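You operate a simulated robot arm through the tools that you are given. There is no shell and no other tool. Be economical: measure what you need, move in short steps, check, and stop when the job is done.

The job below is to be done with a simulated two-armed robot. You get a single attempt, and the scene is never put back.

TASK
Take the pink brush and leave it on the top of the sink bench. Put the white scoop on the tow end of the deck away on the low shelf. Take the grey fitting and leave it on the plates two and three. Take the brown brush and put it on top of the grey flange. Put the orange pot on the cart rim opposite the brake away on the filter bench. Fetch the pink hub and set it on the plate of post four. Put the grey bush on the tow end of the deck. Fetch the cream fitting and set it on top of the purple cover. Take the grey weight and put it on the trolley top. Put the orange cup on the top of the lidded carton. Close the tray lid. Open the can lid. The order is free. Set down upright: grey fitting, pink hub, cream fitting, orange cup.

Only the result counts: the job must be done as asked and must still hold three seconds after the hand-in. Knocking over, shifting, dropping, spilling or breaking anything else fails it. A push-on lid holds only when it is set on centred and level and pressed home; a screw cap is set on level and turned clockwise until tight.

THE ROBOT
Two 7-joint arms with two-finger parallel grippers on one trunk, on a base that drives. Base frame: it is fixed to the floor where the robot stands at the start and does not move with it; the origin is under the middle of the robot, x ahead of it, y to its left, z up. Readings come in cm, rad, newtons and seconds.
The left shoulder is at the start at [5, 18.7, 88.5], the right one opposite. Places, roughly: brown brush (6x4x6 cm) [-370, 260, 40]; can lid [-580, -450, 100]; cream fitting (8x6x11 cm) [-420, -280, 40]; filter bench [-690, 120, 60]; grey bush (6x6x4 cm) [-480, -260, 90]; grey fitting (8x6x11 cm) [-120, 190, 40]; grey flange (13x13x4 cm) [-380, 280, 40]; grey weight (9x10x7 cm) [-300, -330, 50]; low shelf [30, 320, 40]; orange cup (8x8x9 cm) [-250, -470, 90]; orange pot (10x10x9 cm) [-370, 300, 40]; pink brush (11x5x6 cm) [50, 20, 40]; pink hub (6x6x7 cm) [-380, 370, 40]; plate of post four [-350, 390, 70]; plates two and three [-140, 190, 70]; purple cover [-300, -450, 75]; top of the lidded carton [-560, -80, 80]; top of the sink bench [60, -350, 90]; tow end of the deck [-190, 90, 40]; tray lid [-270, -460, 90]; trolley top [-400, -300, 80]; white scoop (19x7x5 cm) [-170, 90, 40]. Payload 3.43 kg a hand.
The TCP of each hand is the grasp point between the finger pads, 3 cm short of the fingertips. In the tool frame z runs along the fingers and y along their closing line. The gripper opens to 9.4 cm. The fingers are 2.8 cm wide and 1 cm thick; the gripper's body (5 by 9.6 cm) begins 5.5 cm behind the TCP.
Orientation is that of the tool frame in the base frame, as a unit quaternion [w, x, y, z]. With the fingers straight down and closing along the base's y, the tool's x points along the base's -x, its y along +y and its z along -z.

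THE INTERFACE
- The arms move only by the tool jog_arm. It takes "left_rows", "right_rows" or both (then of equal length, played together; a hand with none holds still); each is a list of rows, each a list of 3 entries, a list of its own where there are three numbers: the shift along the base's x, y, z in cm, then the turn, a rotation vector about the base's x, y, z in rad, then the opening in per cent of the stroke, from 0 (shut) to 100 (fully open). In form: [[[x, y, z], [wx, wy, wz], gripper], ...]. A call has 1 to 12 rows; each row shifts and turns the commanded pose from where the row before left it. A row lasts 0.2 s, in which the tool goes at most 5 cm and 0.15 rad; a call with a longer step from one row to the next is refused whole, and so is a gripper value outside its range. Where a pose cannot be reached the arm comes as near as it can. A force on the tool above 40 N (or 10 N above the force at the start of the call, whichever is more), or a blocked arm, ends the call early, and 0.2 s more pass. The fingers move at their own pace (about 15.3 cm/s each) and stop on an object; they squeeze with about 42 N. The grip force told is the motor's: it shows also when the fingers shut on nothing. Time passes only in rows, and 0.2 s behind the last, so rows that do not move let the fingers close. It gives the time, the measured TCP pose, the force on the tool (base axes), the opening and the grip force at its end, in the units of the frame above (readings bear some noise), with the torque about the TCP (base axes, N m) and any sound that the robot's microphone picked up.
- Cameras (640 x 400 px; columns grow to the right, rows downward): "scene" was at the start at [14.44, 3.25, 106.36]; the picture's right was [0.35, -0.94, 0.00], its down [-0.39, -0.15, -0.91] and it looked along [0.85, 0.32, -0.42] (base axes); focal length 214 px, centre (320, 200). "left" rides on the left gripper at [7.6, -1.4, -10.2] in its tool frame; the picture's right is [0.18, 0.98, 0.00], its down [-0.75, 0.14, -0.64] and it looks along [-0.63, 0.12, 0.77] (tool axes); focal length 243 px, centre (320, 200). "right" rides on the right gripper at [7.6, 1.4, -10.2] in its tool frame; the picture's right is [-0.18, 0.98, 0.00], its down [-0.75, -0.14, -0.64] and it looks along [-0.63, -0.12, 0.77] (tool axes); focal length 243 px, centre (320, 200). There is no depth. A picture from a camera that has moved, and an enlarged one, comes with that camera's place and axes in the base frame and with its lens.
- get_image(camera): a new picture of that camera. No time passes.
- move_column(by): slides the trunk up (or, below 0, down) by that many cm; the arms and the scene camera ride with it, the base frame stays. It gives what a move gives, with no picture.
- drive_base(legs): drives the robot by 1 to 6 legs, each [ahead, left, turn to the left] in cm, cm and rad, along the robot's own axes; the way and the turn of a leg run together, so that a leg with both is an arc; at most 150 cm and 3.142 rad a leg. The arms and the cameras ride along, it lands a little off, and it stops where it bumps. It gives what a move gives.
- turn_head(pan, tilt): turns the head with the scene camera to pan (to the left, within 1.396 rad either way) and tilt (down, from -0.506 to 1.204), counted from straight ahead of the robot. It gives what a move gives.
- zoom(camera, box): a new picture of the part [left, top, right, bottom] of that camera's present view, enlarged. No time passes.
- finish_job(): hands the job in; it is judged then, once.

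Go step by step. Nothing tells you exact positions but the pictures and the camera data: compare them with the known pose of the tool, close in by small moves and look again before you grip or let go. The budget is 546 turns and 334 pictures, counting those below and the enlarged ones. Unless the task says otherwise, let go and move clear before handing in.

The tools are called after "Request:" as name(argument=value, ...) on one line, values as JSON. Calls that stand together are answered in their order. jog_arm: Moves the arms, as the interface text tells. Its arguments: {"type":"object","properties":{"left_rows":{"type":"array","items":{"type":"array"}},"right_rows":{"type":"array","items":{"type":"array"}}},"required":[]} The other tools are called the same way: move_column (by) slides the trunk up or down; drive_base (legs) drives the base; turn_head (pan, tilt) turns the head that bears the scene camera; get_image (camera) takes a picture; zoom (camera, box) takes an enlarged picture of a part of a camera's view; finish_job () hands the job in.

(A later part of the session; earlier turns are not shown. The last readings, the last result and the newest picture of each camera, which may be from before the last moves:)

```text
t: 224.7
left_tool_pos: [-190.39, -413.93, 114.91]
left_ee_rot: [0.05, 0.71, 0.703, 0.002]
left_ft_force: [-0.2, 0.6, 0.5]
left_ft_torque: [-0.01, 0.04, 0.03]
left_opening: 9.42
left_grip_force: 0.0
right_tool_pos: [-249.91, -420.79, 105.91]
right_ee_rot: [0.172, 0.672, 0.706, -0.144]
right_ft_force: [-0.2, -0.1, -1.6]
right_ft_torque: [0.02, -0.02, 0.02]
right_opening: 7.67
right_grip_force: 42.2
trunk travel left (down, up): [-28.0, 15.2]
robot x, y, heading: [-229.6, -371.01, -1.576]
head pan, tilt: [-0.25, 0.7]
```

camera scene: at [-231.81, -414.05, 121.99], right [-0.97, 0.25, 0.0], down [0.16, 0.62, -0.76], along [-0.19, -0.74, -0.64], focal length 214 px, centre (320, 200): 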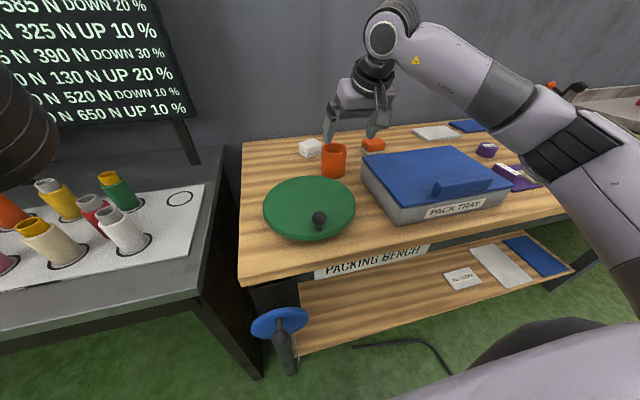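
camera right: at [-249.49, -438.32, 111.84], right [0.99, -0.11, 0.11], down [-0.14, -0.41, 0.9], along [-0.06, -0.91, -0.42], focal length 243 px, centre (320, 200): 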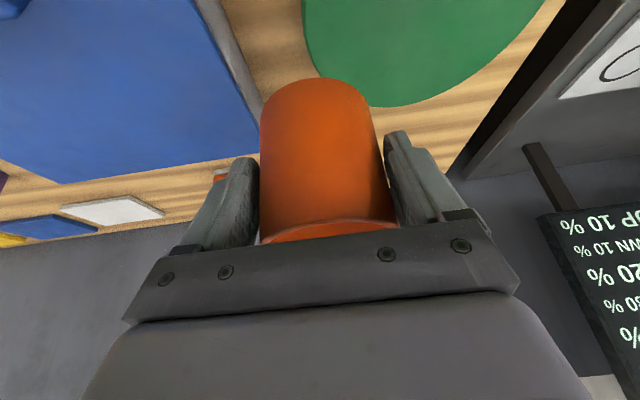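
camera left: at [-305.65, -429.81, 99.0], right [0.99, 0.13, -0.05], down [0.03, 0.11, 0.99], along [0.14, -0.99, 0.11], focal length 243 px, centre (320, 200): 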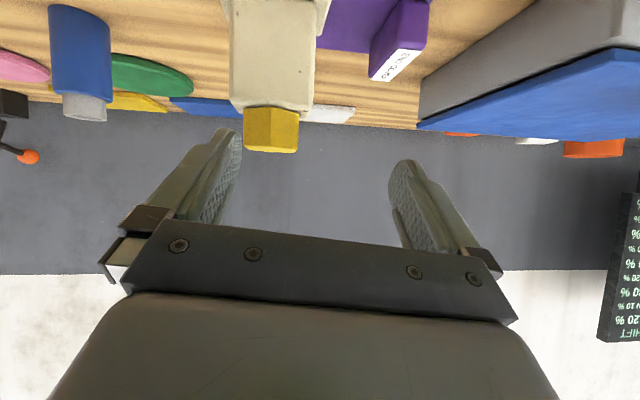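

The cup is held upright. I'll turn west and drive down the aisle toward the can.

Request:
drive_base(legs=[[0, 0, -1.56], [150, 0, 0], [60, 0, 0]])

Request:
turn_head(pan=0.3, tilt=0.35)

Request:
get_image(camera="scene")

Request:
turn_head(pan=-0.8, tilt=0.35)

Request:
get_image(camera="scene")

```text
t: 238.9
left_tool_pos: [-481.27, -401.93, 114.84]
left_ee_rot: [0.038, 0.998, -0.02, -0.034]
left_ft_force: [0.0, -0.1, -0.5]
left_ft_torque: [0.02, 0.0, 0.02]
left_opening: 9.42
left_grip_force: 0.1
right_tool_pos: [-486.32, -342.23, 105.84]
right_ee_rot: [0.016, 0.975, 0.009, -0.223]
right_ft_force: [0.0, 0.5, -0.7]
right_ft_torque: [-0.02, -0.05, 0.01]
right_opening: 7.54
right_grip_force: 42.1
trunk travel left (down, up): [-28.0, 15.2]
robot x, y, heading: [-436.86, -364.61, 3.103]
head pan, tilt: [-0.25, 0.7]
```

```text
t: 239.9
left_tool_pos: [-481.38, -402.04, 114.93]
left_ee_rot: [0.037, 0.999, -0.019, -0.034]
left_ft_force: [1.0, -0.3, -0.4]
left_ft_torque: [0.0, 0.01, 0.01]
left_opening: 9.37
left_grip_force: 0.0
right_tool_pos: [-486.23, -342.24, 105.81]
right_ee_rot: [0.015, 0.974, 0.008, -0.224]
right_ft_force: [-0.1, -0.3, -1.8]
right_ft_torque: [0.0, -0.02, 0.0]
right_opening: 7.51
right_grip_force: 42.7
trunk travel left (down, up): [-28.0, 15.2]
robot x, y, heading: [-436.85, -364.4, 3.106]
head pan, tilt: [0.3, 0.351]
```

```text
225 pictures are left
camera scene: at [-451.98, -366.41, 125.12], right [-0.26, 0.97, 0.0], down [0.33, 0.09, -0.94], along [-0.91, -0.25, -0.34], focal length 214 px, centre (320, 200)
```

scene: 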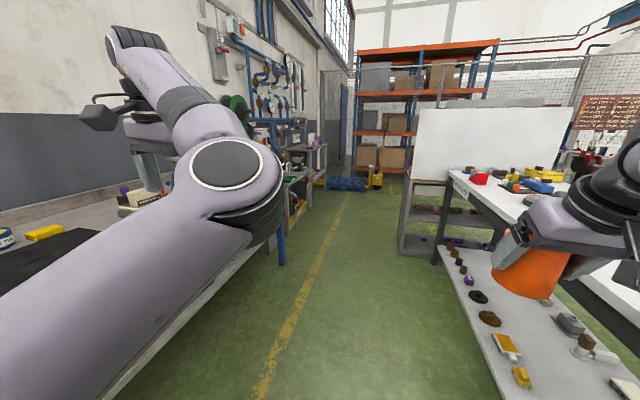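

```text
t: 241.2
left_tool_pos: [-481.39, -401.91, 114.79]
left_ee_rot: [0.037, 0.999, -0.02, -0.033]
left_ft_force: [0.7, 1.1, 0.2]
left_ft_torque: [0.03, -0.02, 0.0]
left_opening: 9.4
left_grip_force: 0.0
right_tool_pos: [-486.23, -342.2, 105.83]
right_ee_rot: [0.016, 0.974, 0.008, -0.224]
right_ft_force: [-0.4, -0.6, -0.9]
right_ft_torque: [0.0, 0.02, -0.02]
right_opening: 7.54
right_grip_force: 41.7
trunk travel left (down, up): [-28.0, 15.2]
robot x, y, heading: [-437.15, -364.29, 3.106]
head pan, tilt: [-0.799, 0.351]
```

```text
224 pictures are left
camera scene: at [-449.26, -357.08, 125.13], right [0.74, 0.67, 0.0], down [0.23, -0.25, -0.94], along [-0.63, 0.69, -0.34], focal length 214 px, centre (320, 200)
```

scene: 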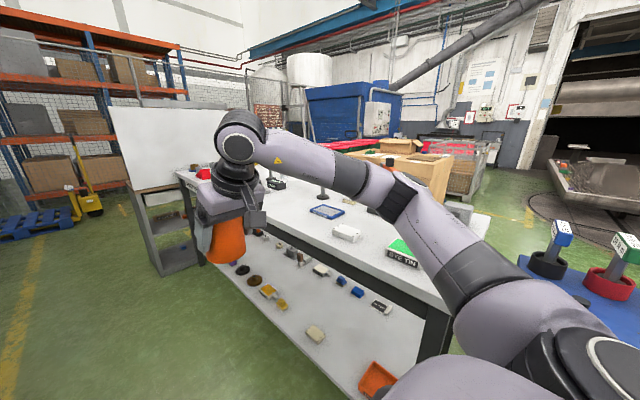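

Request:
zoom(camera="scene", box=[250, 150, 490, 300])

Request:
drive_base(legs=[[40, 5, 0.035]])

Request:
turn_head(pan=0.5, tilt=0.3)

Request:
get_image(camera="scene")

```text
2.67 times, centred on (370, 225) of scene
camera zoom: at [-449.26, -357.08, 125.13], right [0.74, 0.67, 0.0], down [0.23, -0.25, -0.94], along [-0.63, 0.69, -0.34], focal length 572 px, centre (187, 133)
```

zoom: 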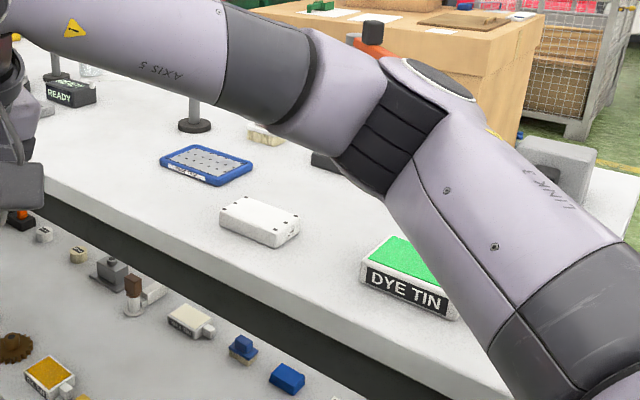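

```text
t: 243.7
left_tool_pos: [-519.07, -407.22, 114.87]
left_ee_rot: [0.038, 0.999, -0.006, -0.032]
left_ft_force: [-0.5, 0.6, -0.2]
left_ft_torque: [-0.01, 0.0, -0.03]
left_opening: 9.39
left_grip_force: 0.0
right_tool_pos: [-525.66, -347.78, 105.8]
right_ee_rot: [0.019, 0.974, 0.021, -0.223]
right_ft_force: [0.3, -0.8, -1.3]
right_ft_torque: [-0.01, 0.02, -0.01]
right_opening: 7.51
right_grip_force: 42.0
trunk travel left (down, up): [-28.0, 15.2]
robot x, y, heading: [-475.9, -368.68, 3.135]
head pan, tilt: [-0.799, 0.351]
```

```text
t: 245.1
left_tool_pos: [-518.98, -407.36, 114.88]
left_ee_rot: [0.037, 0.999, -0.006, -0.034]
left_ft_force: [0.6, 0.1, 0.6]
left_ft_torque: [-0.03, -0.03, 0.0]
left_opening: 9.37
left_grip_force: 0.0
right_tool_pos: [-525.44, -347.66, 105.85]
right_ee_rot: [0.018, 0.974, 0.021, -0.224]
right_ft_force: [1.0, 0.5, -1.3]
right_ft_torque: [-0.01, 0.0, -0.01]
right_opening: 7.51
right_grip_force: 42.3
trunk travel left (down, up): [-28.0, 15.2]
robot x, y, heading: [-475.6, -368.27, 3.135]
head pan, tilt: [0.499, 0.3]
```

```text
222 pictures are left
camera scene: at [-489.94, -372.65, 125.6], right [-0.47, 0.88, 0.0], down [0.26, 0.14, -0.96], along [-0.84, -0.45, -0.3], focal length 214 px, centre (320, 200)
```

scene: 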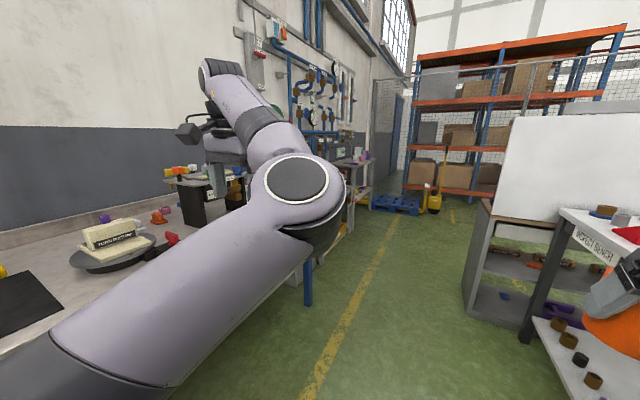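

Request:
drive_base(legs=[[80, 0, 0], [0, 0, 1.57]])

Request:
turn_head(pan=0.0, tilt=0.4)

Request:
get_image(camera="scene")

```text
t: 253.3
left_tool_pos: [-520.55, -412.17, 114.83]
left_ee_rot: [0.051, 0.72, 0.692, 0.002]
left_ft_force: [-0.3, -0.2, 0.8]
left_ft_torque: [-0.01, -0.02, -0.02]
left_opening: 9.38
left_grip_force: 0.1
right_tool_pos: [-580.39, -417.02, 105.85]
right_ee_rot: [0.17, 0.683, 0.695, -0.147]
right_ft_force: [0.1, -0.3, -1.4]
right_ft_torque: [-0.02, 0.01, -0.03]
right_opening: 7.47
right_grip_force: 42.2
trunk travel left (down, up): [-28.0, 15.2]
robot x, y, heading: [-558.69, -367.87, -1.606]
head pan, tilt: [0.499, 0.3]
```

```text
t: 254.2
left_tool_pos: [-520.58, -412.13, 114.91]
left_ee_rot: [0.05, 0.72, 0.692, 0.002]
left_ft_force: [-0.7, 0.0, -0.1]
left_ft_torque: [0.04, 0.03, -0.01]
left_opening: 9.4
left_grip_force: 0.0
right_tool_pos: [-580.39, -417.07, 105.79]
right_ee_rot: [0.17, 0.683, 0.695, -0.147]
right_ft_force: [-0.5, 0.7, -0.9]
right_ft_torque: [0.02, 0.01, 0.0]
right_opening: 7.41
right_grip_force: 41.5
trunk travel left (down, up): [-28.0, 15.2]
robot x, y, heading: [-558.27, -367.83, -1.612]
head pan, tilt: [0.0, 0.4]
```

```text
221 pictures are left
camera scene: at [-558.96, -382.96, 124.68], right [-1.0, 0.03, 0.0], down [0.01, 0.39, -0.92], along [-0.03, -0.92, -0.39], focal length 214 px, centre (320, 200)
```

scene: 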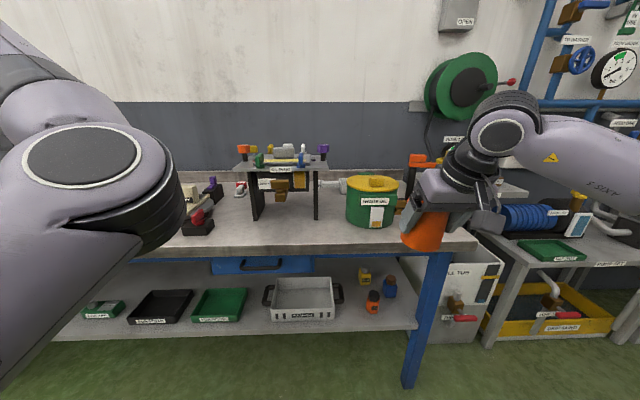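

Request:
get_image(camera="right")

Request:
zoom(camera="scene", box=[320, 140, 460, 260])

```text
220 pictures are left
camera right: at [-579.41, -405.67, 111.81], right [0.98, -0.14, 0.11], down [-0.16, -0.4, 0.9], along [-0.09, -0.9, -0.42], focal length 243 px, centre (320, 200)
```

right: 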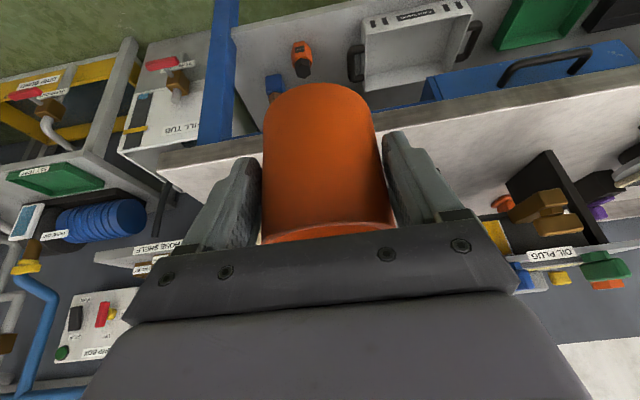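

```text
3.33 times, centred on (390, 200) of scene
camera zoom: at [-558.96, -382.96, 124.68], right [-1.0, 0.03, 0.0], down [0.01, 0.39, -0.92], along [-0.03, -0.92, -0.39], focal length 715 px, centre (87, 200)
```

zoom: 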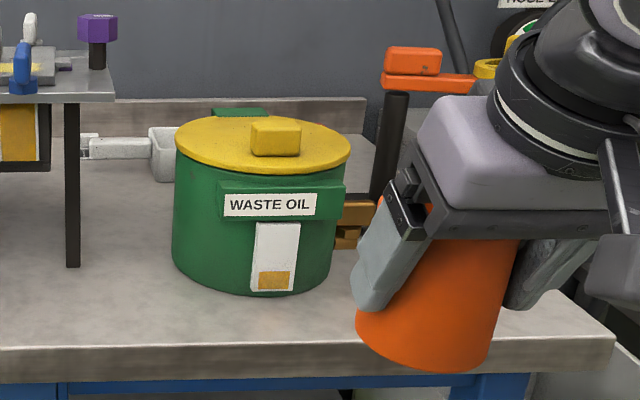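

The can is a hinged "waste oil" drum: yellow lid with its knob near the front at about [-581, -454, 101] and the hinge at the back. I'll line up the left hand with it.

Request:
drive_base(legs=[[0, -42, 0.035]])

Request:
turn_head(pan=0.2, tilt=0.5)

Request:
get_image(camera="scene")

Request:
get_image(camera="left")

```text
t: 256.9
left_tool_pos: [-562.59, -410.2, 114.81]
left_ee_rot: [0.05, 0.709, 0.703, 0.003]
left_ft_force: [-0.1, -0.1, 0.6]
left_ft_torque: [0.04, 0.04, 0.0]
left_opening: 9.38
left_grip_force: 0.1
right_tool_pos: [-622.04, -416.88, 105.67]
right_ee_rot: [0.171, 0.673, 0.705, -0.146]
right_ft_force: [0.2, 0.2, -0.8]
right_ft_torque: [0.02, 0.01, -0.01]
right_opening: 7.43
right_grip_force: 42.6
trunk travel left (down, up): [-28.0, 15.2]
robot x, y, heading: [-601.52, -367.3, -1.576]
head pan, tilt: [0.0, 0.4]
```

```text
t: 257.6
left_tool_pos: [-562.38, -410.3, 114.89]
left_ee_rot: [0.05, 0.71, 0.703, 0.004]
left_ft_force: [-0.4, -0.3, -0.1]
left_ft_torque: [-0.01, -0.02, -0.04]
left_opening: 9.42
left_grip_force: 0.0
right_tool_pos: [-622.09, -416.75, 105.88]
right_ee_rot: [0.172, 0.673, 0.705, -0.145]
right_ft_force: [-0.4, -0.1, -1.3]
right_ft_torque: [-0.05, 0.01, 0.0]
right_opening: 7.42
right_grip_force: 41.6
trunk travel left (down, up): [-28.0, 15.2]
robot x, y, heading: [-601.75, -367.15, -1.58]
head pan, tilt: [0.201, 0.499]
```

```text
218 pictures are left
camera scene: at [-599.87, -381.77, 123.76], right [-0.98, -0.19, 0.0], down [-0.09, 0.47, -0.88], along [0.17, -0.86, -0.48], focal length 214 px, centre (320, 200)
```

scene: 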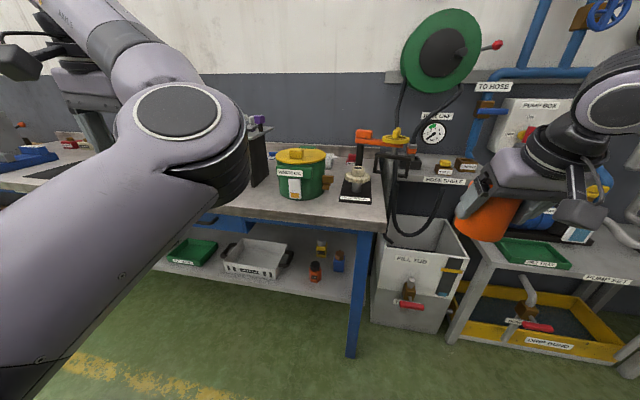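

```text
217 pictures are left
camera left: at [-564.71, -401.91, 124.36], right [0.98, 0.18, 0.06], down [0.08, -0.71, 0.7], along [0.17, -0.68, -0.71], focal length 243 px, centre (320, 200)
```

left: 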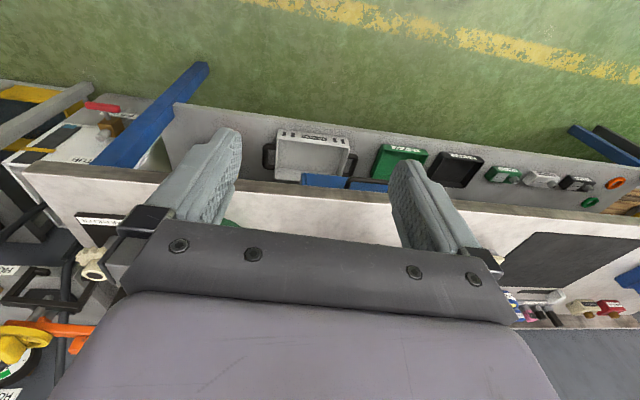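

Request:
jog_arm(left_rows=[[[-3.4, 0, 0], [0, 0, 0], 100], [[-3.4, 0, 0], [0, 0, 0], 100], [[-3.4, 0, 0], [0, 0, 0], 100], [[-3.4, 0, 0], [0, 0, 0], 100], [[-3.4, 0, 0], [0, 0, 0], 100]])

Request:
drive_base(legs=[[22, 0, 0]])

Request:
get_image(camera="left")

Request:
get_image(camera="scene")

```text
t: 258.8
left_tool_pos: [-562.72, -409.88, 114.58]
left_ee_rot: [0.044, 0.7, 0.713, 0.0]
left_ft_force: [0.0, 0.0, -1.1]
left_ft_torque: [0.02, 0.01, 0.01]
left_opening: 9.4
left_grip_force: 0.0
left hand out of reach, approached as far as the arm can: row 1, 2, 3, 4, 5
right_tool_pos: [-622.2, -416.77, 105.68]
right_ee_rot: [0.171, 0.673, 0.705, -0.145]
right_ft_force: [0.4, 0.1, 0.0]
right_ft_torque: [0.02, -0.01, -0.02]
right_opening: 7.42
right_grip_force: 41.7
trunk travel left (down, up): [-28.0, 15.2]
robot x, y, heading: [-601.8, -366.95, -1.579]
head pan, tilt: [0.201, 0.499]
```

```text
t: 260.4
left_tool_pos: [-562.7, -431.6, 114.65]
left_ee_rot: [0.045, 0.701, 0.712, -0.001]
left_ft_force: [-0.5, -0.3, -0.5]
left_ft_torque: [0.0, 0.0, 0.02]
left_opening: 9.38
left_grip_force: 0.1
right_tool_pos: [-622.27, -438.4, 105.85]
right_ee_rot: [0.17, 0.673, 0.705, -0.144]
right_ft_force: [-0.4, 0.2, -0.5]
right_ft_torque: [0.06, 0.01, -0.01]
right_opening: 7.43
right_grip_force: 41.9
trunk travel left (down, up): [-28.0, 15.2]
robot x, y, heading: [-601.71, -388.84, -1.575]
head pan, tilt: [0.201, 0.499]
```

```text
216 pictures are left
camera left: at [-565.02, -423.33, 124.21], right [0.98, 0.2, 0.05], down [0.11, -0.71, 0.7], along [0.18, -0.68, -0.71], focal length 243 px, centre (320, 200)
```

left: 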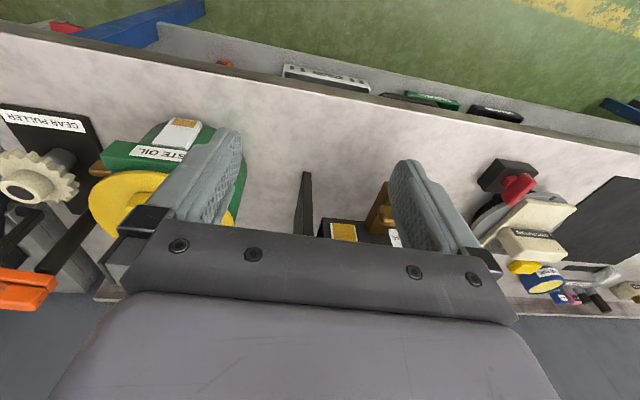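

```text
215 pictures are left
camera scene: at [-599.97, -403.41, 123.75], right [-0.98, -0.19, 0.0], down [-0.09, 0.47, -0.88], along [0.17, -0.86, -0.48], focal length 214 px, centre (320, 200)
```

scene: 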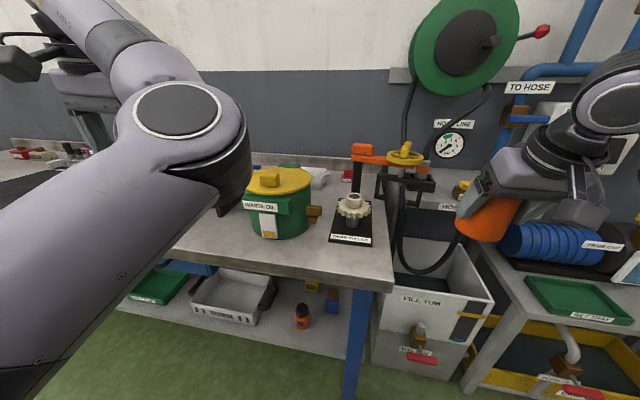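

The left arm is at a joint limit. I'll back off and bring it home to restore a good posture.

Request:
drive_base(legs=[[-30, 0, 0]])

Request:
jog_arm(left_rows=[[[0, 3, -3.5], [0, 0, 0], 100], [[0, 3, -3.5], [0, 0, 0], 100], [[0, 2, -4], [0, 0, 0], 100], [[0, 2, -4], [0, 0, 0], 100], [[0, 1, -4], [0, 0, 0], 100], [[0, 1, -4], [0, 0, 0], 100], [[0, 0, -4], [0, 0, 0], 100], [[0, 0, -4], [0, 0, 0], 100]])

Request:
get_image(camera="scene")

```text
t: 262.5
left_tool_pos: [-562.43, -401.13, 114.73]
left_ee_rot: [0.045, 0.699, 0.714, -0.001]
left_ft_force: [0.3, -0.4, -0.3]
left_ft_torque: [0.0, -0.02, 0.02]
left_opening: 9.4
left_grip_force: 0.0
right_tool_pos: [-621.85, -408.35, 105.91]
right_ee_rot: [0.172, 0.671, 0.707, -0.144]
right_ft_force: [-0.9, -0.1, -0.3]
right_ft_torque: [0.03, 0.01, -0.01]
right_opening: 7.42
right_grip_force: 42.4
trunk travel left (down, up): [-28.0, 15.2]
robot x, y, heading: [-601.65, -358.67, -1.571]
head pan, tilt: [0.201, 0.499]
```

```text
t: 264.3
left_tool_pos: [-558.01, -389.11, 84.98]
left_ee_rot: [0.068, 0.678, 0.732, 0.002]
left_ft_force: [-0.4, 0.3, -0.3]
left_ft_torque: [0.0, -0.04, -0.03]
left_opening: 9.37
left_grip_force: 0.1
left hand out of reach, approached as far as the arm can: row 1, 2, 3
right_tool_pos: [-621.84, -408.36, 105.84]
right_ee_rot: [0.172, 0.672, 0.706, -0.145]
right_ft_force: [0.1, 0.8, -0.5]
right_ft_torque: [0.03, -0.01, 0.03]
right_opening: 7.42
right_grip_force: 42.2
trunk travel left (down, up): [-28.0, 15.2]
robot x, y, heading: [-601.59, -358.38, -1.574]
head pan, tilt: [0.201, 0.499]
```

```text
214 pictures are left
camera scene: at [-599.8, -373.23, 123.77], right [-0.98, -0.2, 0.0], down [-0.09, 0.47, -0.88], along [0.17, -0.86, -0.48], focal length 214 px, centre (320, 200)
```

scene: 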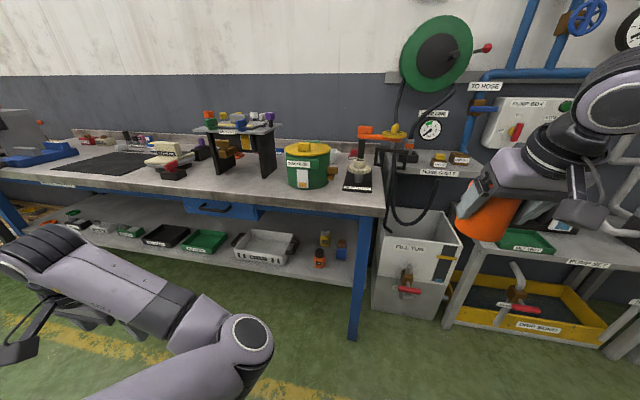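

Request:
jog_arm(left_rows=[[[-3, 0, -2], [-0.05, 0, 0], 100], [[-3, 0, -2], [-0.05, 0, 0], 100], [[-3, 0, -2], [0, 0, 0], 100], [[-3, 0, -2], [0, 0, 0], 100], [[-3, 0, -2], [0, 0, 0], 100]])

Request:
get_image(camera="scene")

```text
t: 265.1
left_tool_pos: [-557.95, -391.3, 80.79]
left_ee_rot: [0.152, 0.667, 0.729, -0.004]
left_ft_force: [-0.4, -0.2, 0.3]
left_ft_torque: [-0.01, -0.02, -0.02]
left_opening: 9.38
left_grip_force: 0.1
left hand out of reach, approached as far as the arm can: row 1, 2, 3
right_tool_pos: [-621.99, -408.29, 105.72]
right_ee_rot: [0.171, 0.671, 0.707, -0.144]
right_ft_force: [-0.7, -0.2, -1.2]
right_ft_torque: [0.02, 0.02, 0.01]
right_opening: 7.38
right_grip_force: 41.7
trunk travel left (down, up): [-28.0, 15.2]
robot x, y, heading: [-601.04, -358.39, -1.577]
head pan, tilt: [0.201, 0.499]
stopped in row 4 (left hand): the arm was blocked; the commanded pose is now the measured one
```

```text
213 pictures are left
camera scene: at [-599.83, -373.24, 123.76], right [-0.98, -0.2, 0.0], down [-0.09, 0.47, -0.88], along [0.17, -0.86, -0.48], focal length 214 px, centre (320, 200)
```

scene: 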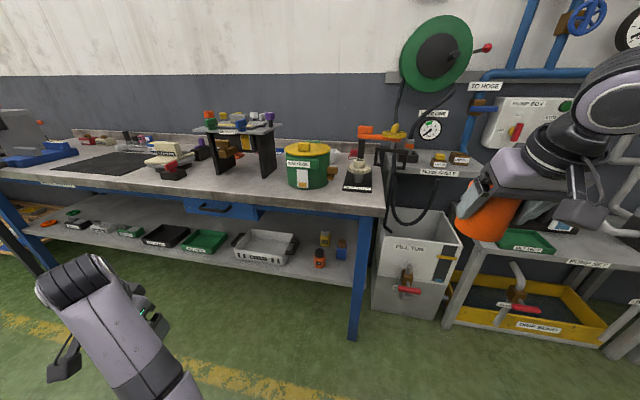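

Request:
jog_arm(left_rows=[[[0, 0, 1], [0, 0, -0.15], 100], [[0, -1, 1], [0, 0, -0.15], 100], [[-1, -1, 1], [0, 0, -0.15], 100], [[-2, -1, 1], [0, 0, -0.15], 100], [[-3, -1, 0], [0, 0, -0.1], 100], [[-3, -1, 0], [0, 0, 0], 100]])

Request:
get_image(camera="scene")

```text
t: 266.8
left_tool_pos: [-560.2, -397.81, 84.4]
left_ee_rot: [0.169, 0.859, 0.482, -0.019]
left_ft_force: [-0.2, 0.4, -0.7]
left_ft_torque: [0.01, -0.03, -0.01]
left_opening: 9.38
left_grip_force: 0.1
left hand out of reach, approached as far as the arm can: row 5, 6
right_tool_pos: [-621.98, -408.27, 105.76]
right_ee_rot: [0.171, 0.671, 0.707, -0.144]
right_ft_force: [0.0, -0.5, -0.3]
right_ft_torque: [0.0, 0.03, -0.01]
right_opening: 7.4
right_grip_force: 42.0
trunk travel left (down, up): [-28.0, 15.2]
robot x, y, heading: [-601.59, -358.44, -1.571]
head pan, tilt: [0.201, 0.499]
stopped in row 6 (left hand): the arm was blocked; the commanded pose is now the measured one
```

```text
212 pictures are left
camera scene: at [-599.81, -373.22, 123.76], right [-0.98, -0.2, 0.0], down [-0.09, 0.47, -0.88], along [0.17, -0.86, -0.48], focal length 214 px, centre (320, 200)
```

scene: 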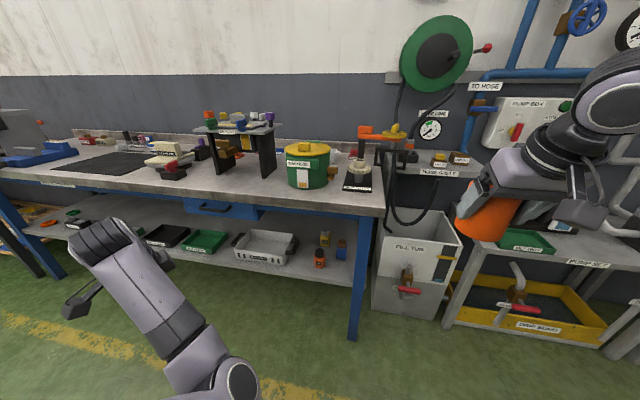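

Request:
turn_head(pan=0.7, tilt=1.1)

Request:
get_image(camera="scene")

```text
t: 267.8
left_tool_pos: [-560.29, -397.82, 84.5]
left_ee_rot: [0.169, 0.86, 0.481, -0.019]
left_ft_force: [0.2, -0.6, 0.3]
left_ft_torque: [0.0, 0.02, 0.0]
left_opening: 9.4
left_grip_force: 0.0
right_tool_pos: [-621.89, -408.3, 105.72]
right_ee_rot: [0.172, 0.672, 0.706, -0.143]
right_ft_force: [-0.7, -0.1, -1.1]
right_ft_torque: [0.01, -0.05, 0.02]
right_opening: 7.38
right_grip_force: 42.2
trunk travel left (down, up): [-28.0, 15.2]
robot x, y, heading: [-601.67, -358.45, -1.574]
head pan, tilt: [0.7, 1.1]
```

```text
211 pictures are left
camera scene: at [-597.56, -369.15, 119.0], right [-0.77, -0.64, 0.0], down [-0.57, 0.68, -0.45], along [0.29, -0.35, -0.89], focal length 214 px, centre (320, 200)
```

scene: 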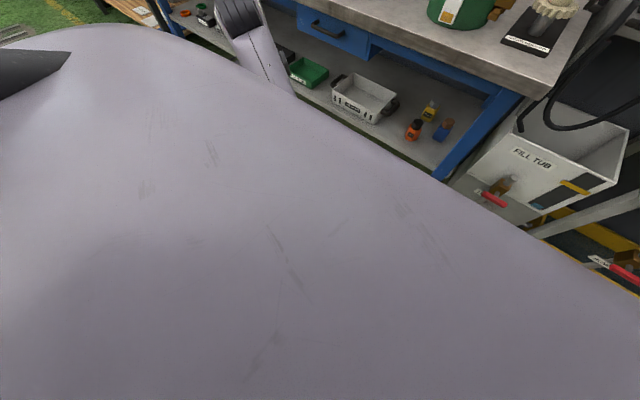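

I'll turn to face down the free aisle, where I can extend the left arm fully and unfold the elbow.

Request:
drive_base(legs=[[0, 0, -1.57]])

Request:
jog_arm(left_rows=[[[-3, 0, 0], [0, 0.12, 0.1], 100], [[-3, 0, 0], [0, 0.12, 0.05], 100], [[-3, 0, 0], [0, 0.12, 0.05], 100], [[-3, 0, 0], [0, 0.12, 0.05], 100], [[-4, 1, 0], [0, 0, 0.1], 100], [[-4, 1, 0], [0, 0, 0.1], 100], [[-4, 1, 0], [0, 0, 0.1], 100], [[-4, 1, 0], [0, 0, 0.1], 100]])

Request:
turn_head(pan=0.3, tilt=0.5)

Request:
get_image(camera="scene")

```text
t: 270.5
left_tool_pos: [-606.34, -415.85, 84.33]
left_ee_rot: [0.143, 0.984, 0.066, -0.088]
left_ft_force: [-0.3, -0.8, 0.0]
left_ft_torque: [0.04, -0.02, 0.01]
left_opening: 9.37
left_grip_force: 0.1
right_tool_pos: [-651.92, -375.92, 104.82]
right_ee_rot: [0.087, 0.904, 0.372, -0.194]
right_ft_force: [-1.0, -0.2, -1.4]
right_ft_torque: [0.01, -0.07, 0.0]
right_opening: 7.39
right_grip_force: 41.7
trunk travel left (down, up): [-28.0, 15.2]
robot x, y, heading: [-601.33, -358.76, -2.46]
head pan, tilt: [0.7, 1.1]
stopped in leg 1: the robot was blocked; the commanded pose is now the measured one
```

```text
refused: row 1 steps farther than a row can; nothing moved
```

```text
t: 271.5
left_tool_pos: [-606.6, -415.88, 83.96]
left_ee_rot: [0.141, 0.984, 0.063, -0.087]
left_ft_force: [0.7, 0.7, 0.1]
left_ft_torque: [-0.03, -0.03, 0.01]
left_opening: 9.38
left_grip_force: 0.0
right_tool_pos: [-652.15, -376.02, 104.93]
right_ee_rot: [0.087, 0.904, 0.371, -0.195]
right_ft_force: [-0.7, 0.4, -0.5]
right_ft_torque: [0.03, -0.03, -0.02]
right_opening: 7.37
right_grip_force: 42.6
trunk travel left (down, up): [-28.0, 15.2]
robot x, y, heading: [-601.69, -358.46, -2.467]
head pan, tilt: [0.3, 0.499]
```

```text
210 pictures are left
camera scene: at [-611.84, -370.51, 123.6], right [-0.83, 0.56, 0.0], down [0.27, 0.4, -0.87], along [-0.49, -0.72, -0.49], focal length 214 px, centre (320, 200)
```

scene: 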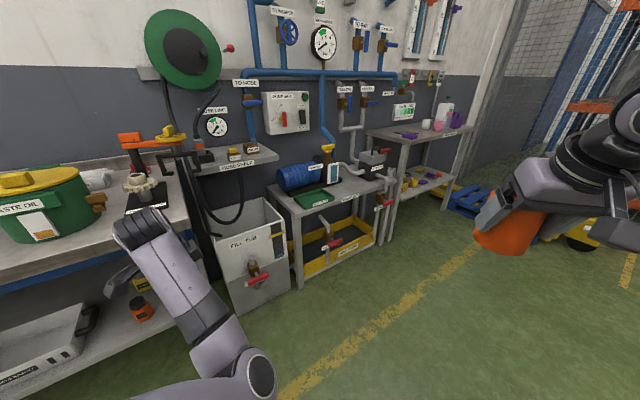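

Probably the rear touched the whiteboard stand. I'll raise the left hand, step away from the stand, and continue the turn.

Request:
jog_arm(left_rows=[[[0, 0, 4], [0, 0, 0], 100], [[0, 0, 4], [0, 0, 0], 100], [[0, 0, 4], [0, 0, 0], 100], [[0, 0, 4], [0, 0, 0], 100], [[0, 0, 4], [0, 0, 0], 100]])

Request:
drive_base(legs=[[12, 4, 0]])

Request:
turn_head(pan=-1.2, tilt=0.6)

Request:
get_image(camera="scene")

```text
t: 272.7
left_tool_pos: [-606.57, -416.16, 104.09]
left_ee_rot: [0.14, 0.984, 0.063, -0.088]
left_ft_force: [-0.8, 0.0, -0.4]
left_ft_torque: [0.0, -0.03, 0.02]
left_opening: 9.44
left_grip_force: 0.1
right_tool_pos: [-652.05, -376.04, 104.88]
right_ee_rot: [0.087, 0.903, 0.371, -0.197]
right_ft_force: [-0.3, 0.6, -0.4]
right_ft_torque: [-0.01, 0.0, -0.01]
right_opening: 7.39
right_grip_force: 42.1
trunk travel left (down, up): [-28.0, 15.2]
robot x, y, heading: [-601.72, -358.64, -2.467]
head pan, tilt: [0.3, 0.499]
```

```text
t: 273.9
left_tool_pos: [-613.24, -426.27, 104.41]
left_ee_rot: [0.145, 0.983, 0.065, -0.089]
left_ft_force: [-0.3, 0.1, 0.0]
left_ft_torque: [0.0, -0.02, -0.03]
left_opening: 9.39
left_grip_force: 0.1
right_tool_pos: [-658.92, -386.11, 105.31]
right_ee_rot: [0.089, 0.904, 0.368, -0.199]
right_ft_force: [0.4, 0.2, -1.5]
right_ft_torque: [0.02, -0.05, 0.01]
right_opening: 7.37
right_grip_force: 41.8
trunk travel left (down, up): [-28.0, 15.2]
robot x, y, heading: [-608.62, -369.09, -2.464]
head pan, tilt: [0.3, 0.499]
```

```text
t: 275.5
left_tool_pos: [-613.27, -426.31, 104.51]
left_ee_rot: [0.145, 0.983, 0.065, -0.09]
left_ft_force: [0.4, -0.9, 0.5]
left_ft_torque: [-0.02, -0.01, 0.0]
left_opening: 9.4
left_grip_force: 0.0
right_tool_pos: [-659.0, -386.08, 105.3]
right_ee_rot: [0.09, 0.904, 0.368, -0.199]
right_ft_force: [1.1, 0.0, -0.6]
right_ft_torque: [0.0, -0.03, 0.0]
right_opening: 7.37
right_grip_force: 41.9
trunk travel left (down, up): [-28.0, 15.2]
robot x, y, heading: [-609.07, -369.24, -2.458]
head pan, tilt: [-1.201, 0.6]
```

```text
209 pictures are left
camera scene: at [-620.97, -368.53, 122.85], right [0.5, 0.87, 0.0], down [0.49, -0.28, -0.83], along [-0.72, 0.41, -0.56], focal length 214 px, centre (320, 200)
```

scene: 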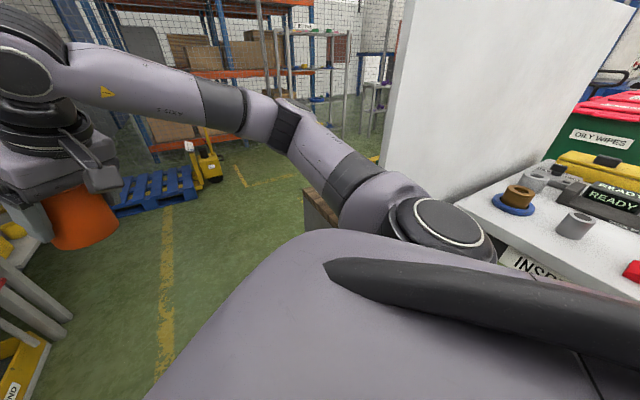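

Request:
drive_base(legs=[[28, -20, 0], [0, 0, -0.68]])

Request:
turn_head(pan=0.2, tilt=0.6)

Request:
get_image(camera="scene")

```text
t: 279.6
left_tool_pos: [-682.55, -413.75, 104.52]
left_ee_rot: [0.108, 0.951, -0.259, -0.132]
left_ft_force: [0.1, 1.0, 0.0]
left_ft_torque: [0.01, 0.0, -0.01]
left_opening: 9.39
left_grip_force: 0.0
right_tool_pos: [-693.55, -353.87, 105.42]
right_ee_rot: [0.02, 0.974, 0.054, -0.218]
right_ft_force: [0.1, -0.6, -1.1]
right_ft_torque: [-0.01, -0.01, -0.02]
right_opening: 7.33
right_grip_force: 42.5
trunk travel left (down, up): [-28.0, 15.2]
robot x, y, heading: [-643.74, -371.66, -3.127]
head pan, tilt: [-1.201, 0.6]
```

```text
t: 281.1
left_tool_pos: [-682.56, -413.77, 104.46]
left_ee_rot: [0.108, 0.951, -0.26, -0.132]
left_ft_force: [-0.7, 0.4, -0.2]
left_ft_torque: [0.04, -0.03, 0.04]
left_opening: 9.43
left_grip_force: 0.0
right_tool_pos: [-693.58, -353.92, 105.3]
right_ee_rot: [0.02, 0.974, 0.055, -0.218]
right_ft_force: [0.0, 0.6, -1.1]
right_ft_torque: [-0.04, -0.02, 0.02]
right_opening: 7.37
right_grip_force: 42.2
trunk travel left (down, up): [-28.0, 15.2]
robot x, y, heading: [-643.8, -371.66, -3.127]
head pan, tilt: [0.201, 0.6]
```

```text
208 pictures are left
camera scene: at [-658.35, -373.57, 122.85], right [-0.21, 0.98, 0.0], down [0.55, 0.12, -0.83], along [-0.81, -0.18, -0.56], focal length 214 px, centre (320, 200)
```

scene: 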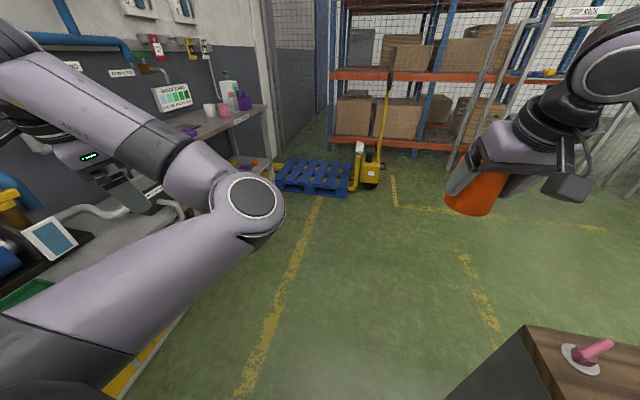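

Request:
jog_arm(left_rows=[[[-3.5, 0, 0], [0, 0.13, 0], 100], [[-3.5, 0, 0], [0, 0.13, 0], 100], [[-3.5, 1, 0], [0, 0.13, 0], 100], [[-3.5, 1, 0], [0, 0.13, 0], 100], [[-3.5, 2, 0], [0, 0.13, 0], 100], [[-3.5, 2, 0], [0, 0.13, 0], 100], [[-3.5, 3, 0], [0, 0.13, 0], 100], [[-3.5, 3, 0], [0, 0.13, 0], 100], [[-3.5, 3, 0], [0, 0.13, 0], 100], [[-3.5, 3, 0], [0, 0, 0], 100]])

Request:
get_image(camera="scene")

```text
t: 283.4
left_tool_pos: [-717.62, -395.55, 104.6]
left_ee_rot: [0.233, 0.719, -0.157, -0.635]
left_ft_force: [-0.2, -0.3, -0.2]
left_ft_torque: [0.02, 0.01, -0.01]
left_opening: 9.39
left_grip_force: 0.1
right_tool_pos: [-693.57, -353.81, 105.26]
right_ee_rot: [0.02, 0.974, 0.054, -0.218]
right_ft_force: [0.4, 0.2, -0.4]
right_ft_torque: [-0.02, 0.0, 0.04]
right_opening: 7.37
right_grip_force: 42.4
trunk travel left (down, up): [-28.0, 15.2]
robot x, y, heading: [-643.59, -371.64, -3.127]
head pan, tilt: [0.201, 0.6]
```

```text
207 pictures are left
camera scene: at [-658.36, -373.55, 122.85], right [-0.21, 0.98, 0.0], down [0.55, 0.12, -0.82], along [-0.81, -0.18, -0.57], focal length 214 px, centre (320, 200)
```

scene: 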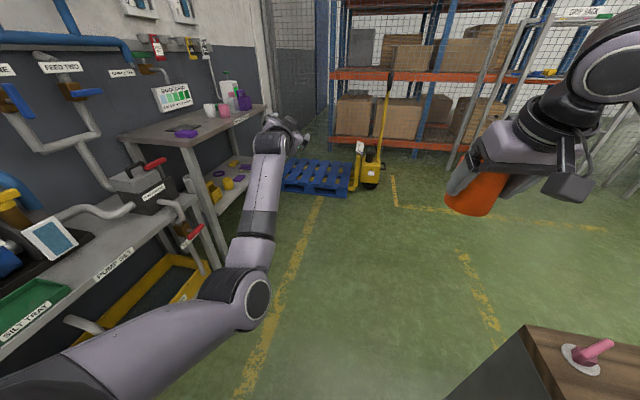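

Request:
jog_arm(left_rows=[[[0, 3.5, 0], [0, 0, 0], 100], [[0, 3.5, 0], [0, 0, 0], 100], [[0, 3.5, 0], [0, 0, 0], 100], [[0, 3.5, 0], [0, 0, 0], 100], [[0, 3.5, 0], [0, 0, 0], 100], [[0, 3.5, 0], [0, 0, 0], 100]], right_rows=[[[0, 3, 0], [0, 0, 0], 0], [[0, 3, 0], [0, 0, 0], 0], [[0, 3, 0], [0, 0, 0], 0], [[0, 3, 0], [0, 0, 0], 0], [[0, 0, 0], [0, 0, 0], 0], [[0, 0, 0], [0, 0, 0], 0]])

Request:
get_image(camera="scene")

```text
t: 284.9
left_tool_pos: [-719.15, -379.08, 102.75]
left_ee_rot: [0.26, 0.725, -0.145, -0.621]
left_ft_force: [-0.1, 0.1, -0.1]
left_ft_torque: [0.0, 0.0, 0.04]
left_opening: 9.41
left_grip_force: 0.1
right_tool_pos: [-694.61, -342.7, 104.81]
right_ee_rot: [0.019, 0.975, 0.058, -0.213]
right_ft_force: [0.7, -0.7, -1.4]
right_ft_torque: [0.01, -0.03, 0.02]
right_opening: 7.34
right_grip_force: 41.4
trunk travel left (down, up): [-28.0, 15.2]
robot x, y, heading: [-644.03, -371.82, -3.122]
head pan, tilt: [0.201, 0.6]
stopped in row 6 (left hand): the arm was blocked; the commanded pose is now the measured one
```

```text
206 pictures are left
camera scene: at [-659.31, -373.92, 122.72], right [-0.22, 0.98, 0.0], down [0.56, 0.13, -0.82], along [-0.8, -0.18, -0.57], focal length 214 px, centre (320, 200)
```

scene: 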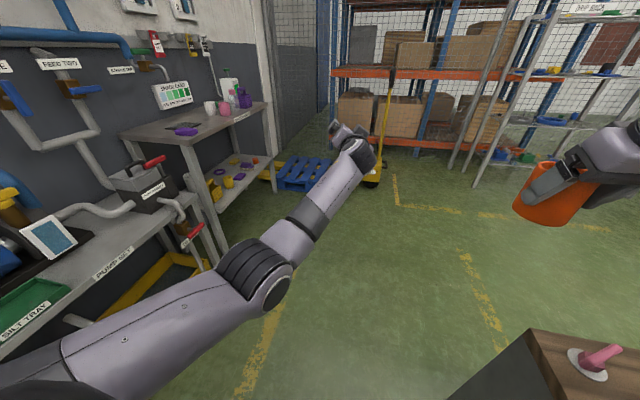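

Request:
jog_arm(left_rows=[[[4, 0, -1], [0, -0.1, 0], 100], [[4, 0, -1], [0, -0.1, 0], 100], [[4, 0, -1], [0, -0.1, 0], 100], [[4, 0, -1], [0, -0.1, 0], 100], [[4, 0, -1], [0, -0.1, 0], 100], [[4, 0, -1], [0, -0.1, 0], 100]])

Request:
get_image(camera="scene")

```text
t: 286.0
left_tool_pos: [-704.79, -385.3, 99.12]
left_ee_rot: [0.29, 0.823, -0.17, -0.458]
left_ft_force: [0.6, 0.4, 0.3]
left_ft_torque: [-0.04, -0.03, 0.0]
left_opening: 9.39
left_grip_force: 0.0
right_tool_pos: [-694.5, -342.72, 104.85]
right_ee_rot: [0.019, 0.975, 0.058, -0.214]
right_ft_force: [-0.1, 0.7, -1.5]
right_ft_torque: [0.0, 0.0, 0.0]
right_opening: 7.34
right_grip_force: 42.5
trunk travel left (down, up): [-28.0, 15.2]
robot x, y, heading: [-643.91, -371.74, -3.124]
head pan, tilt: [0.201, 0.6]
stopped in row 5 (left hand): the arm was blocked; the commanded pose is now the measured one
```

```text
205 pictures are left
camera scene: at [-659.28, -373.94, 122.73], right [-0.22, 0.98, 0.0], down [0.56, 0.13, -0.82], along [-0.8, -0.18, -0.57], focal length 214 px, centre (320, 200)
```

scene: 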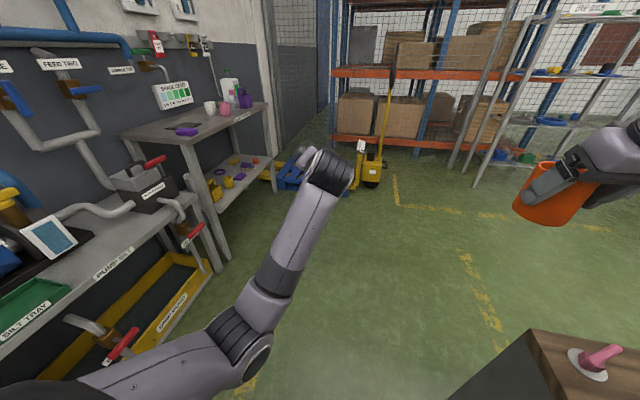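

Request:
jog_arm(left_rows=[[[-2, 0, 0], [0.13, 0, 0], 100], [[-2, 0, 0], [0.13, 0, 0], 100], [[-2, 0, 0], [0.13, 0, 0], 100], [[0, 0, 0], [0.13, 0, 0], 100], [[0, 0, 0], [0.13, 0, 0], 100]])

Request:
get_image(camera="scene")

```text
t: 287.4
left_tool_pos: [-711.03, -387.15, 98.61]
left_ee_rot: [0.031, 0.873, -0.005, -0.487]
left_ft_force: [0.3, 0.5, -0.4]
left_ft_torque: [0.0, -0.01, -0.03]
left_opening: 9.42
left_grip_force: 0.0
right_tool_pos: [-694.6, -342.71, 104.88]
right_ee_rot: [0.019, 0.975, 0.059, -0.214]
right_ft_force: [0.9, -0.1, -1.3]
right_ft_torque: [-0.01, 0.0, -0.02]
right_opening: 7.33
right_grip_force: 41.9
trunk travel left (down, up): [-28.0, 15.2]
robot x, y, heading: [-644.36, -371.74, -3.123]
head pan, tilt: [0.201, 0.6]
stopped in row 5 (left hand): the arm was blocked; the commanded pose is now the measured one
```

```text
204 pictures are left
camera scene: at [-659.23, -373.97, 122.73], right [-0.22, 0.98, 0.0], down [0.56, 0.13, -0.82], along [-0.8, -0.18, -0.57], focal length 214 px, centre (320, 200)
```

scene: 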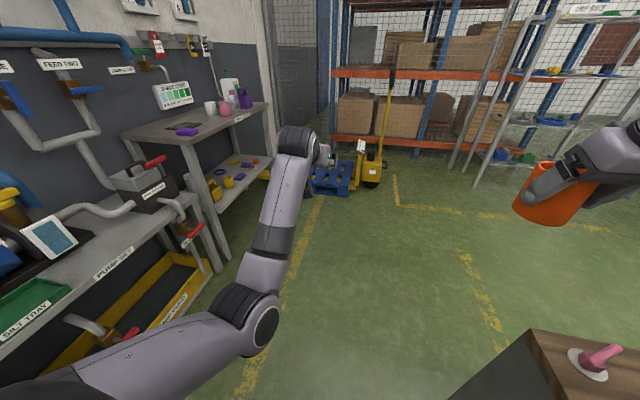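

The left arm works in this forward-pitched pose. That suffices for the lid, since it can grip the knob from the front, so I'll go back to the can.

Request:
drive_base(legs=[[-30, 2, 0], [0, 0, 1.55]])

Request:
turn_head(pan=0.3, tilt=0.5)

Request:
get_image(camera="scene")

```text
t: 288.1
left_tool_pos: [-710.76, -387.61, 98.78]
left_ee_rot: [0.035, 0.873, -0.003, -0.487]
left_ft_force: [1.3, 0.4, -0.1]
left_ft_torque: [0.0, -0.01, -0.01]
left_opening: 9.43
left_grip_force: 0.0
right_tool_pos: [-694.47, -343.34, 104.71]
right_ee_rot: [0.021, 0.975, 0.065, -0.212]
right_ft_force: [0.3, 0.1, -0.4]
right_ft_torque: [0.01, -0.02, -0.01]
right_opening: 7.34
right_grip_force: 41.9
trunk travel left (down, up): [-28.0, 15.2]
robot x, y, heading: [-643.82, -371.77, -3.119]
head pan, tilt: [0.201, 0.6]
stopped in leg 1: the robot was blocked; the commanded pose is now the measured one
```

```text
t: 288.8
left_tool_pos: [-710.83, -387.52, 98.41]
left_ee_rot: [0.034, 0.874, -0.004, -0.485]
left_ft_force: [0.2, -0.2, 0.3]
left_ft_torque: [0.0, -0.02, 0.02]
left_opening: 9.39
left_grip_force: 0.0
right_tool_pos: [-694.38, -343.14, 104.72]
right_ee_rot: [0.022, 0.975, 0.064, -0.212]
right_ft_force: [0.6, -0.4, -0.9]
right_ft_torque: [-0.01, -0.03, -0.02]
right_opening: 7.35
right_grip_force: 42.2
trunk travel left (down, up): [-28.0, 15.2]
robot x, y, heading: [-643.86, -371.91, -3.117]
head pan, tilt: [0.3, 0.499]
```

```text
203 pictures are left
camera scene: at [-659.11, -374.96, 123.6], right [-0.32, 0.95, 0.0], down [0.46, 0.15, -0.87], along [-0.83, -0.28, -0.49], focal length 214 px, centre (320, 200)
```

scene: 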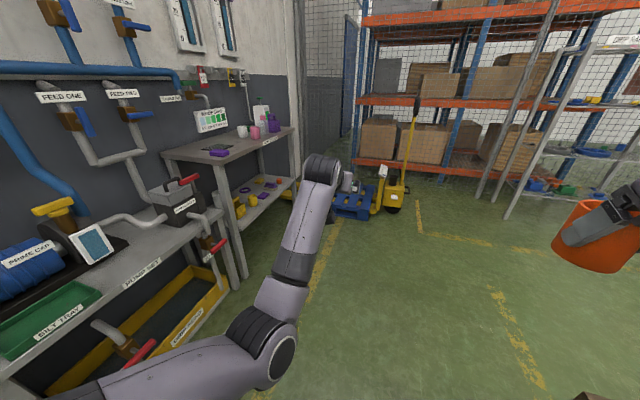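

Request:
turn_head(pan=-1.3, tilt=0.6)

Request:
get_image(camera="scene")

```text
t: 290.5
left_tool_pos: [-710.92, -387.47, 98.51]
left_ee_rot: [0.034, 0.874, -0.003, -0.485]
left_ft_force: [0.7, 0.7, 0.1]
left_ft_torque: [0.01, 0.02, -0.01]
left_opening: 9.39
left_grip_force: 0.0
right_tool_pos: [-694.36, -343.0, 104.71]
right_ee_rot: [0.021, 0.975, 0.061, -0.212]
right_ft_force: [-0.4, -0.2, 0.1]
right_ft_torque: [0.0, -0.04, 0.02]
right_opening: 7.36
right_grip_force: 42.2
trunk travel left (down, up): [-28.0, 15.2]
robot x, y, heading: [-643.67, -371.7, -3.116]
head pan, tilt: [-1.3, 0.6]
```

```text
202 pictures are left
camera scene: at [-653.05, -363.63, 122.78], right [0.96, 0.29, 0.01], down [0.17, -0.54, -0.82], along [-0.23, 0.79, -0.57], focal length 214 px, centre (320, 200)
```

scene: 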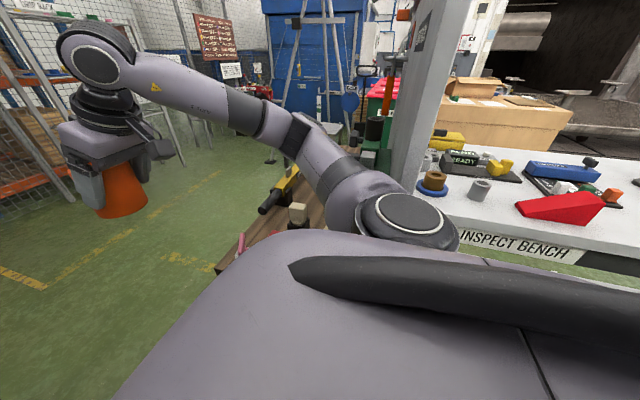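

Request:
drive_base(legs=[[4, 9, 0]])

Request:
drive_base(legs=[[-34, 0, 0]])

Request:
get_image(camera="scene")

```text
t: 291.6
left_tool_pos: [-714.01, -396.45, 99.23]
left_ee_rot: [0.033, 0.871, -0.006, -0.491]
left_ft_force: [0.9, -0.5, 0.4]
left_ft_torque: [0.03, 0.01, 0.0]
left_opening: 9.39
left_grip_force: 0.1
right_tool_pos: [-697.46, -352.03, 105.18]
right_ee_rot: [0.022, 0.974, 0.063, -0.218]
right_ft_force: [-0.5, -0.7, -0.6]
right_ft_torque: [-0.01, -0.02, 0.0]
right_opening: 7.32
right_grip_force: 42.4
trunk travel left (down, up): [-28.0, 15.2]
robot x, y, heading: [-647.53, -380.61, -3.119]
head pan, tilt: [-1.3, 0.6]
```

```text
t: 293.2
left_tool_pos: [-694.65, -401.07, 98.44]
left_ee_rot: [0.047, 0.873, 0.023, -0.484]
left_ft_force: [0.2, 0.7, -0.5]
left_ft_torque: [0.01, 0.05, 0.0]
left_opening: 9.4
left_grip_force: 0.1
right_tool_pos: [-680.94, -359.15, 104.34]
right_ee_rot: [0.032, 0.969, 0.13, -0.205]
right_ft_force: [-0.2, 1.3, -1.0]
right_ft_torque: [-0.05, -0.03, 0.03]
right_opening: 7.35
right_grip_force: 41.9
trunk travel left (down, up): [-28.0, 15.2]
robot x, y, heading: [-628.55, -380.34, -3.055]
head pan, tilt: [-1.3, 0.6]
stopped in leg 1: the robot was blocked; the commanded pose is now the measured one
```

```text
201 pictures are left
camera scene: at [-638.44, -373.63, 122.76], right [0.94, 0.35, 0.01], down [0.2, -0.52, -0.83], along [-0.28, 0.78, -0.56], focal length 214 px, centre (320, 200)
```

scene: 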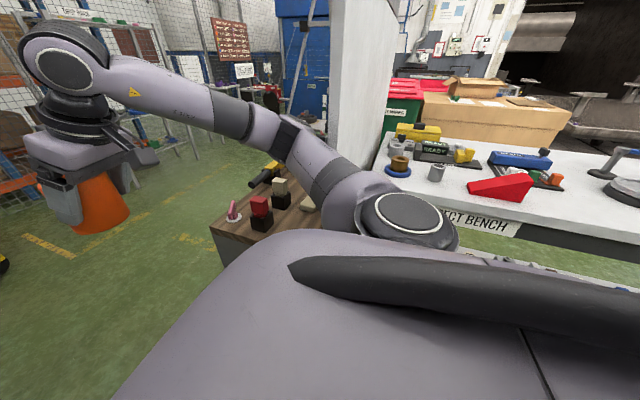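

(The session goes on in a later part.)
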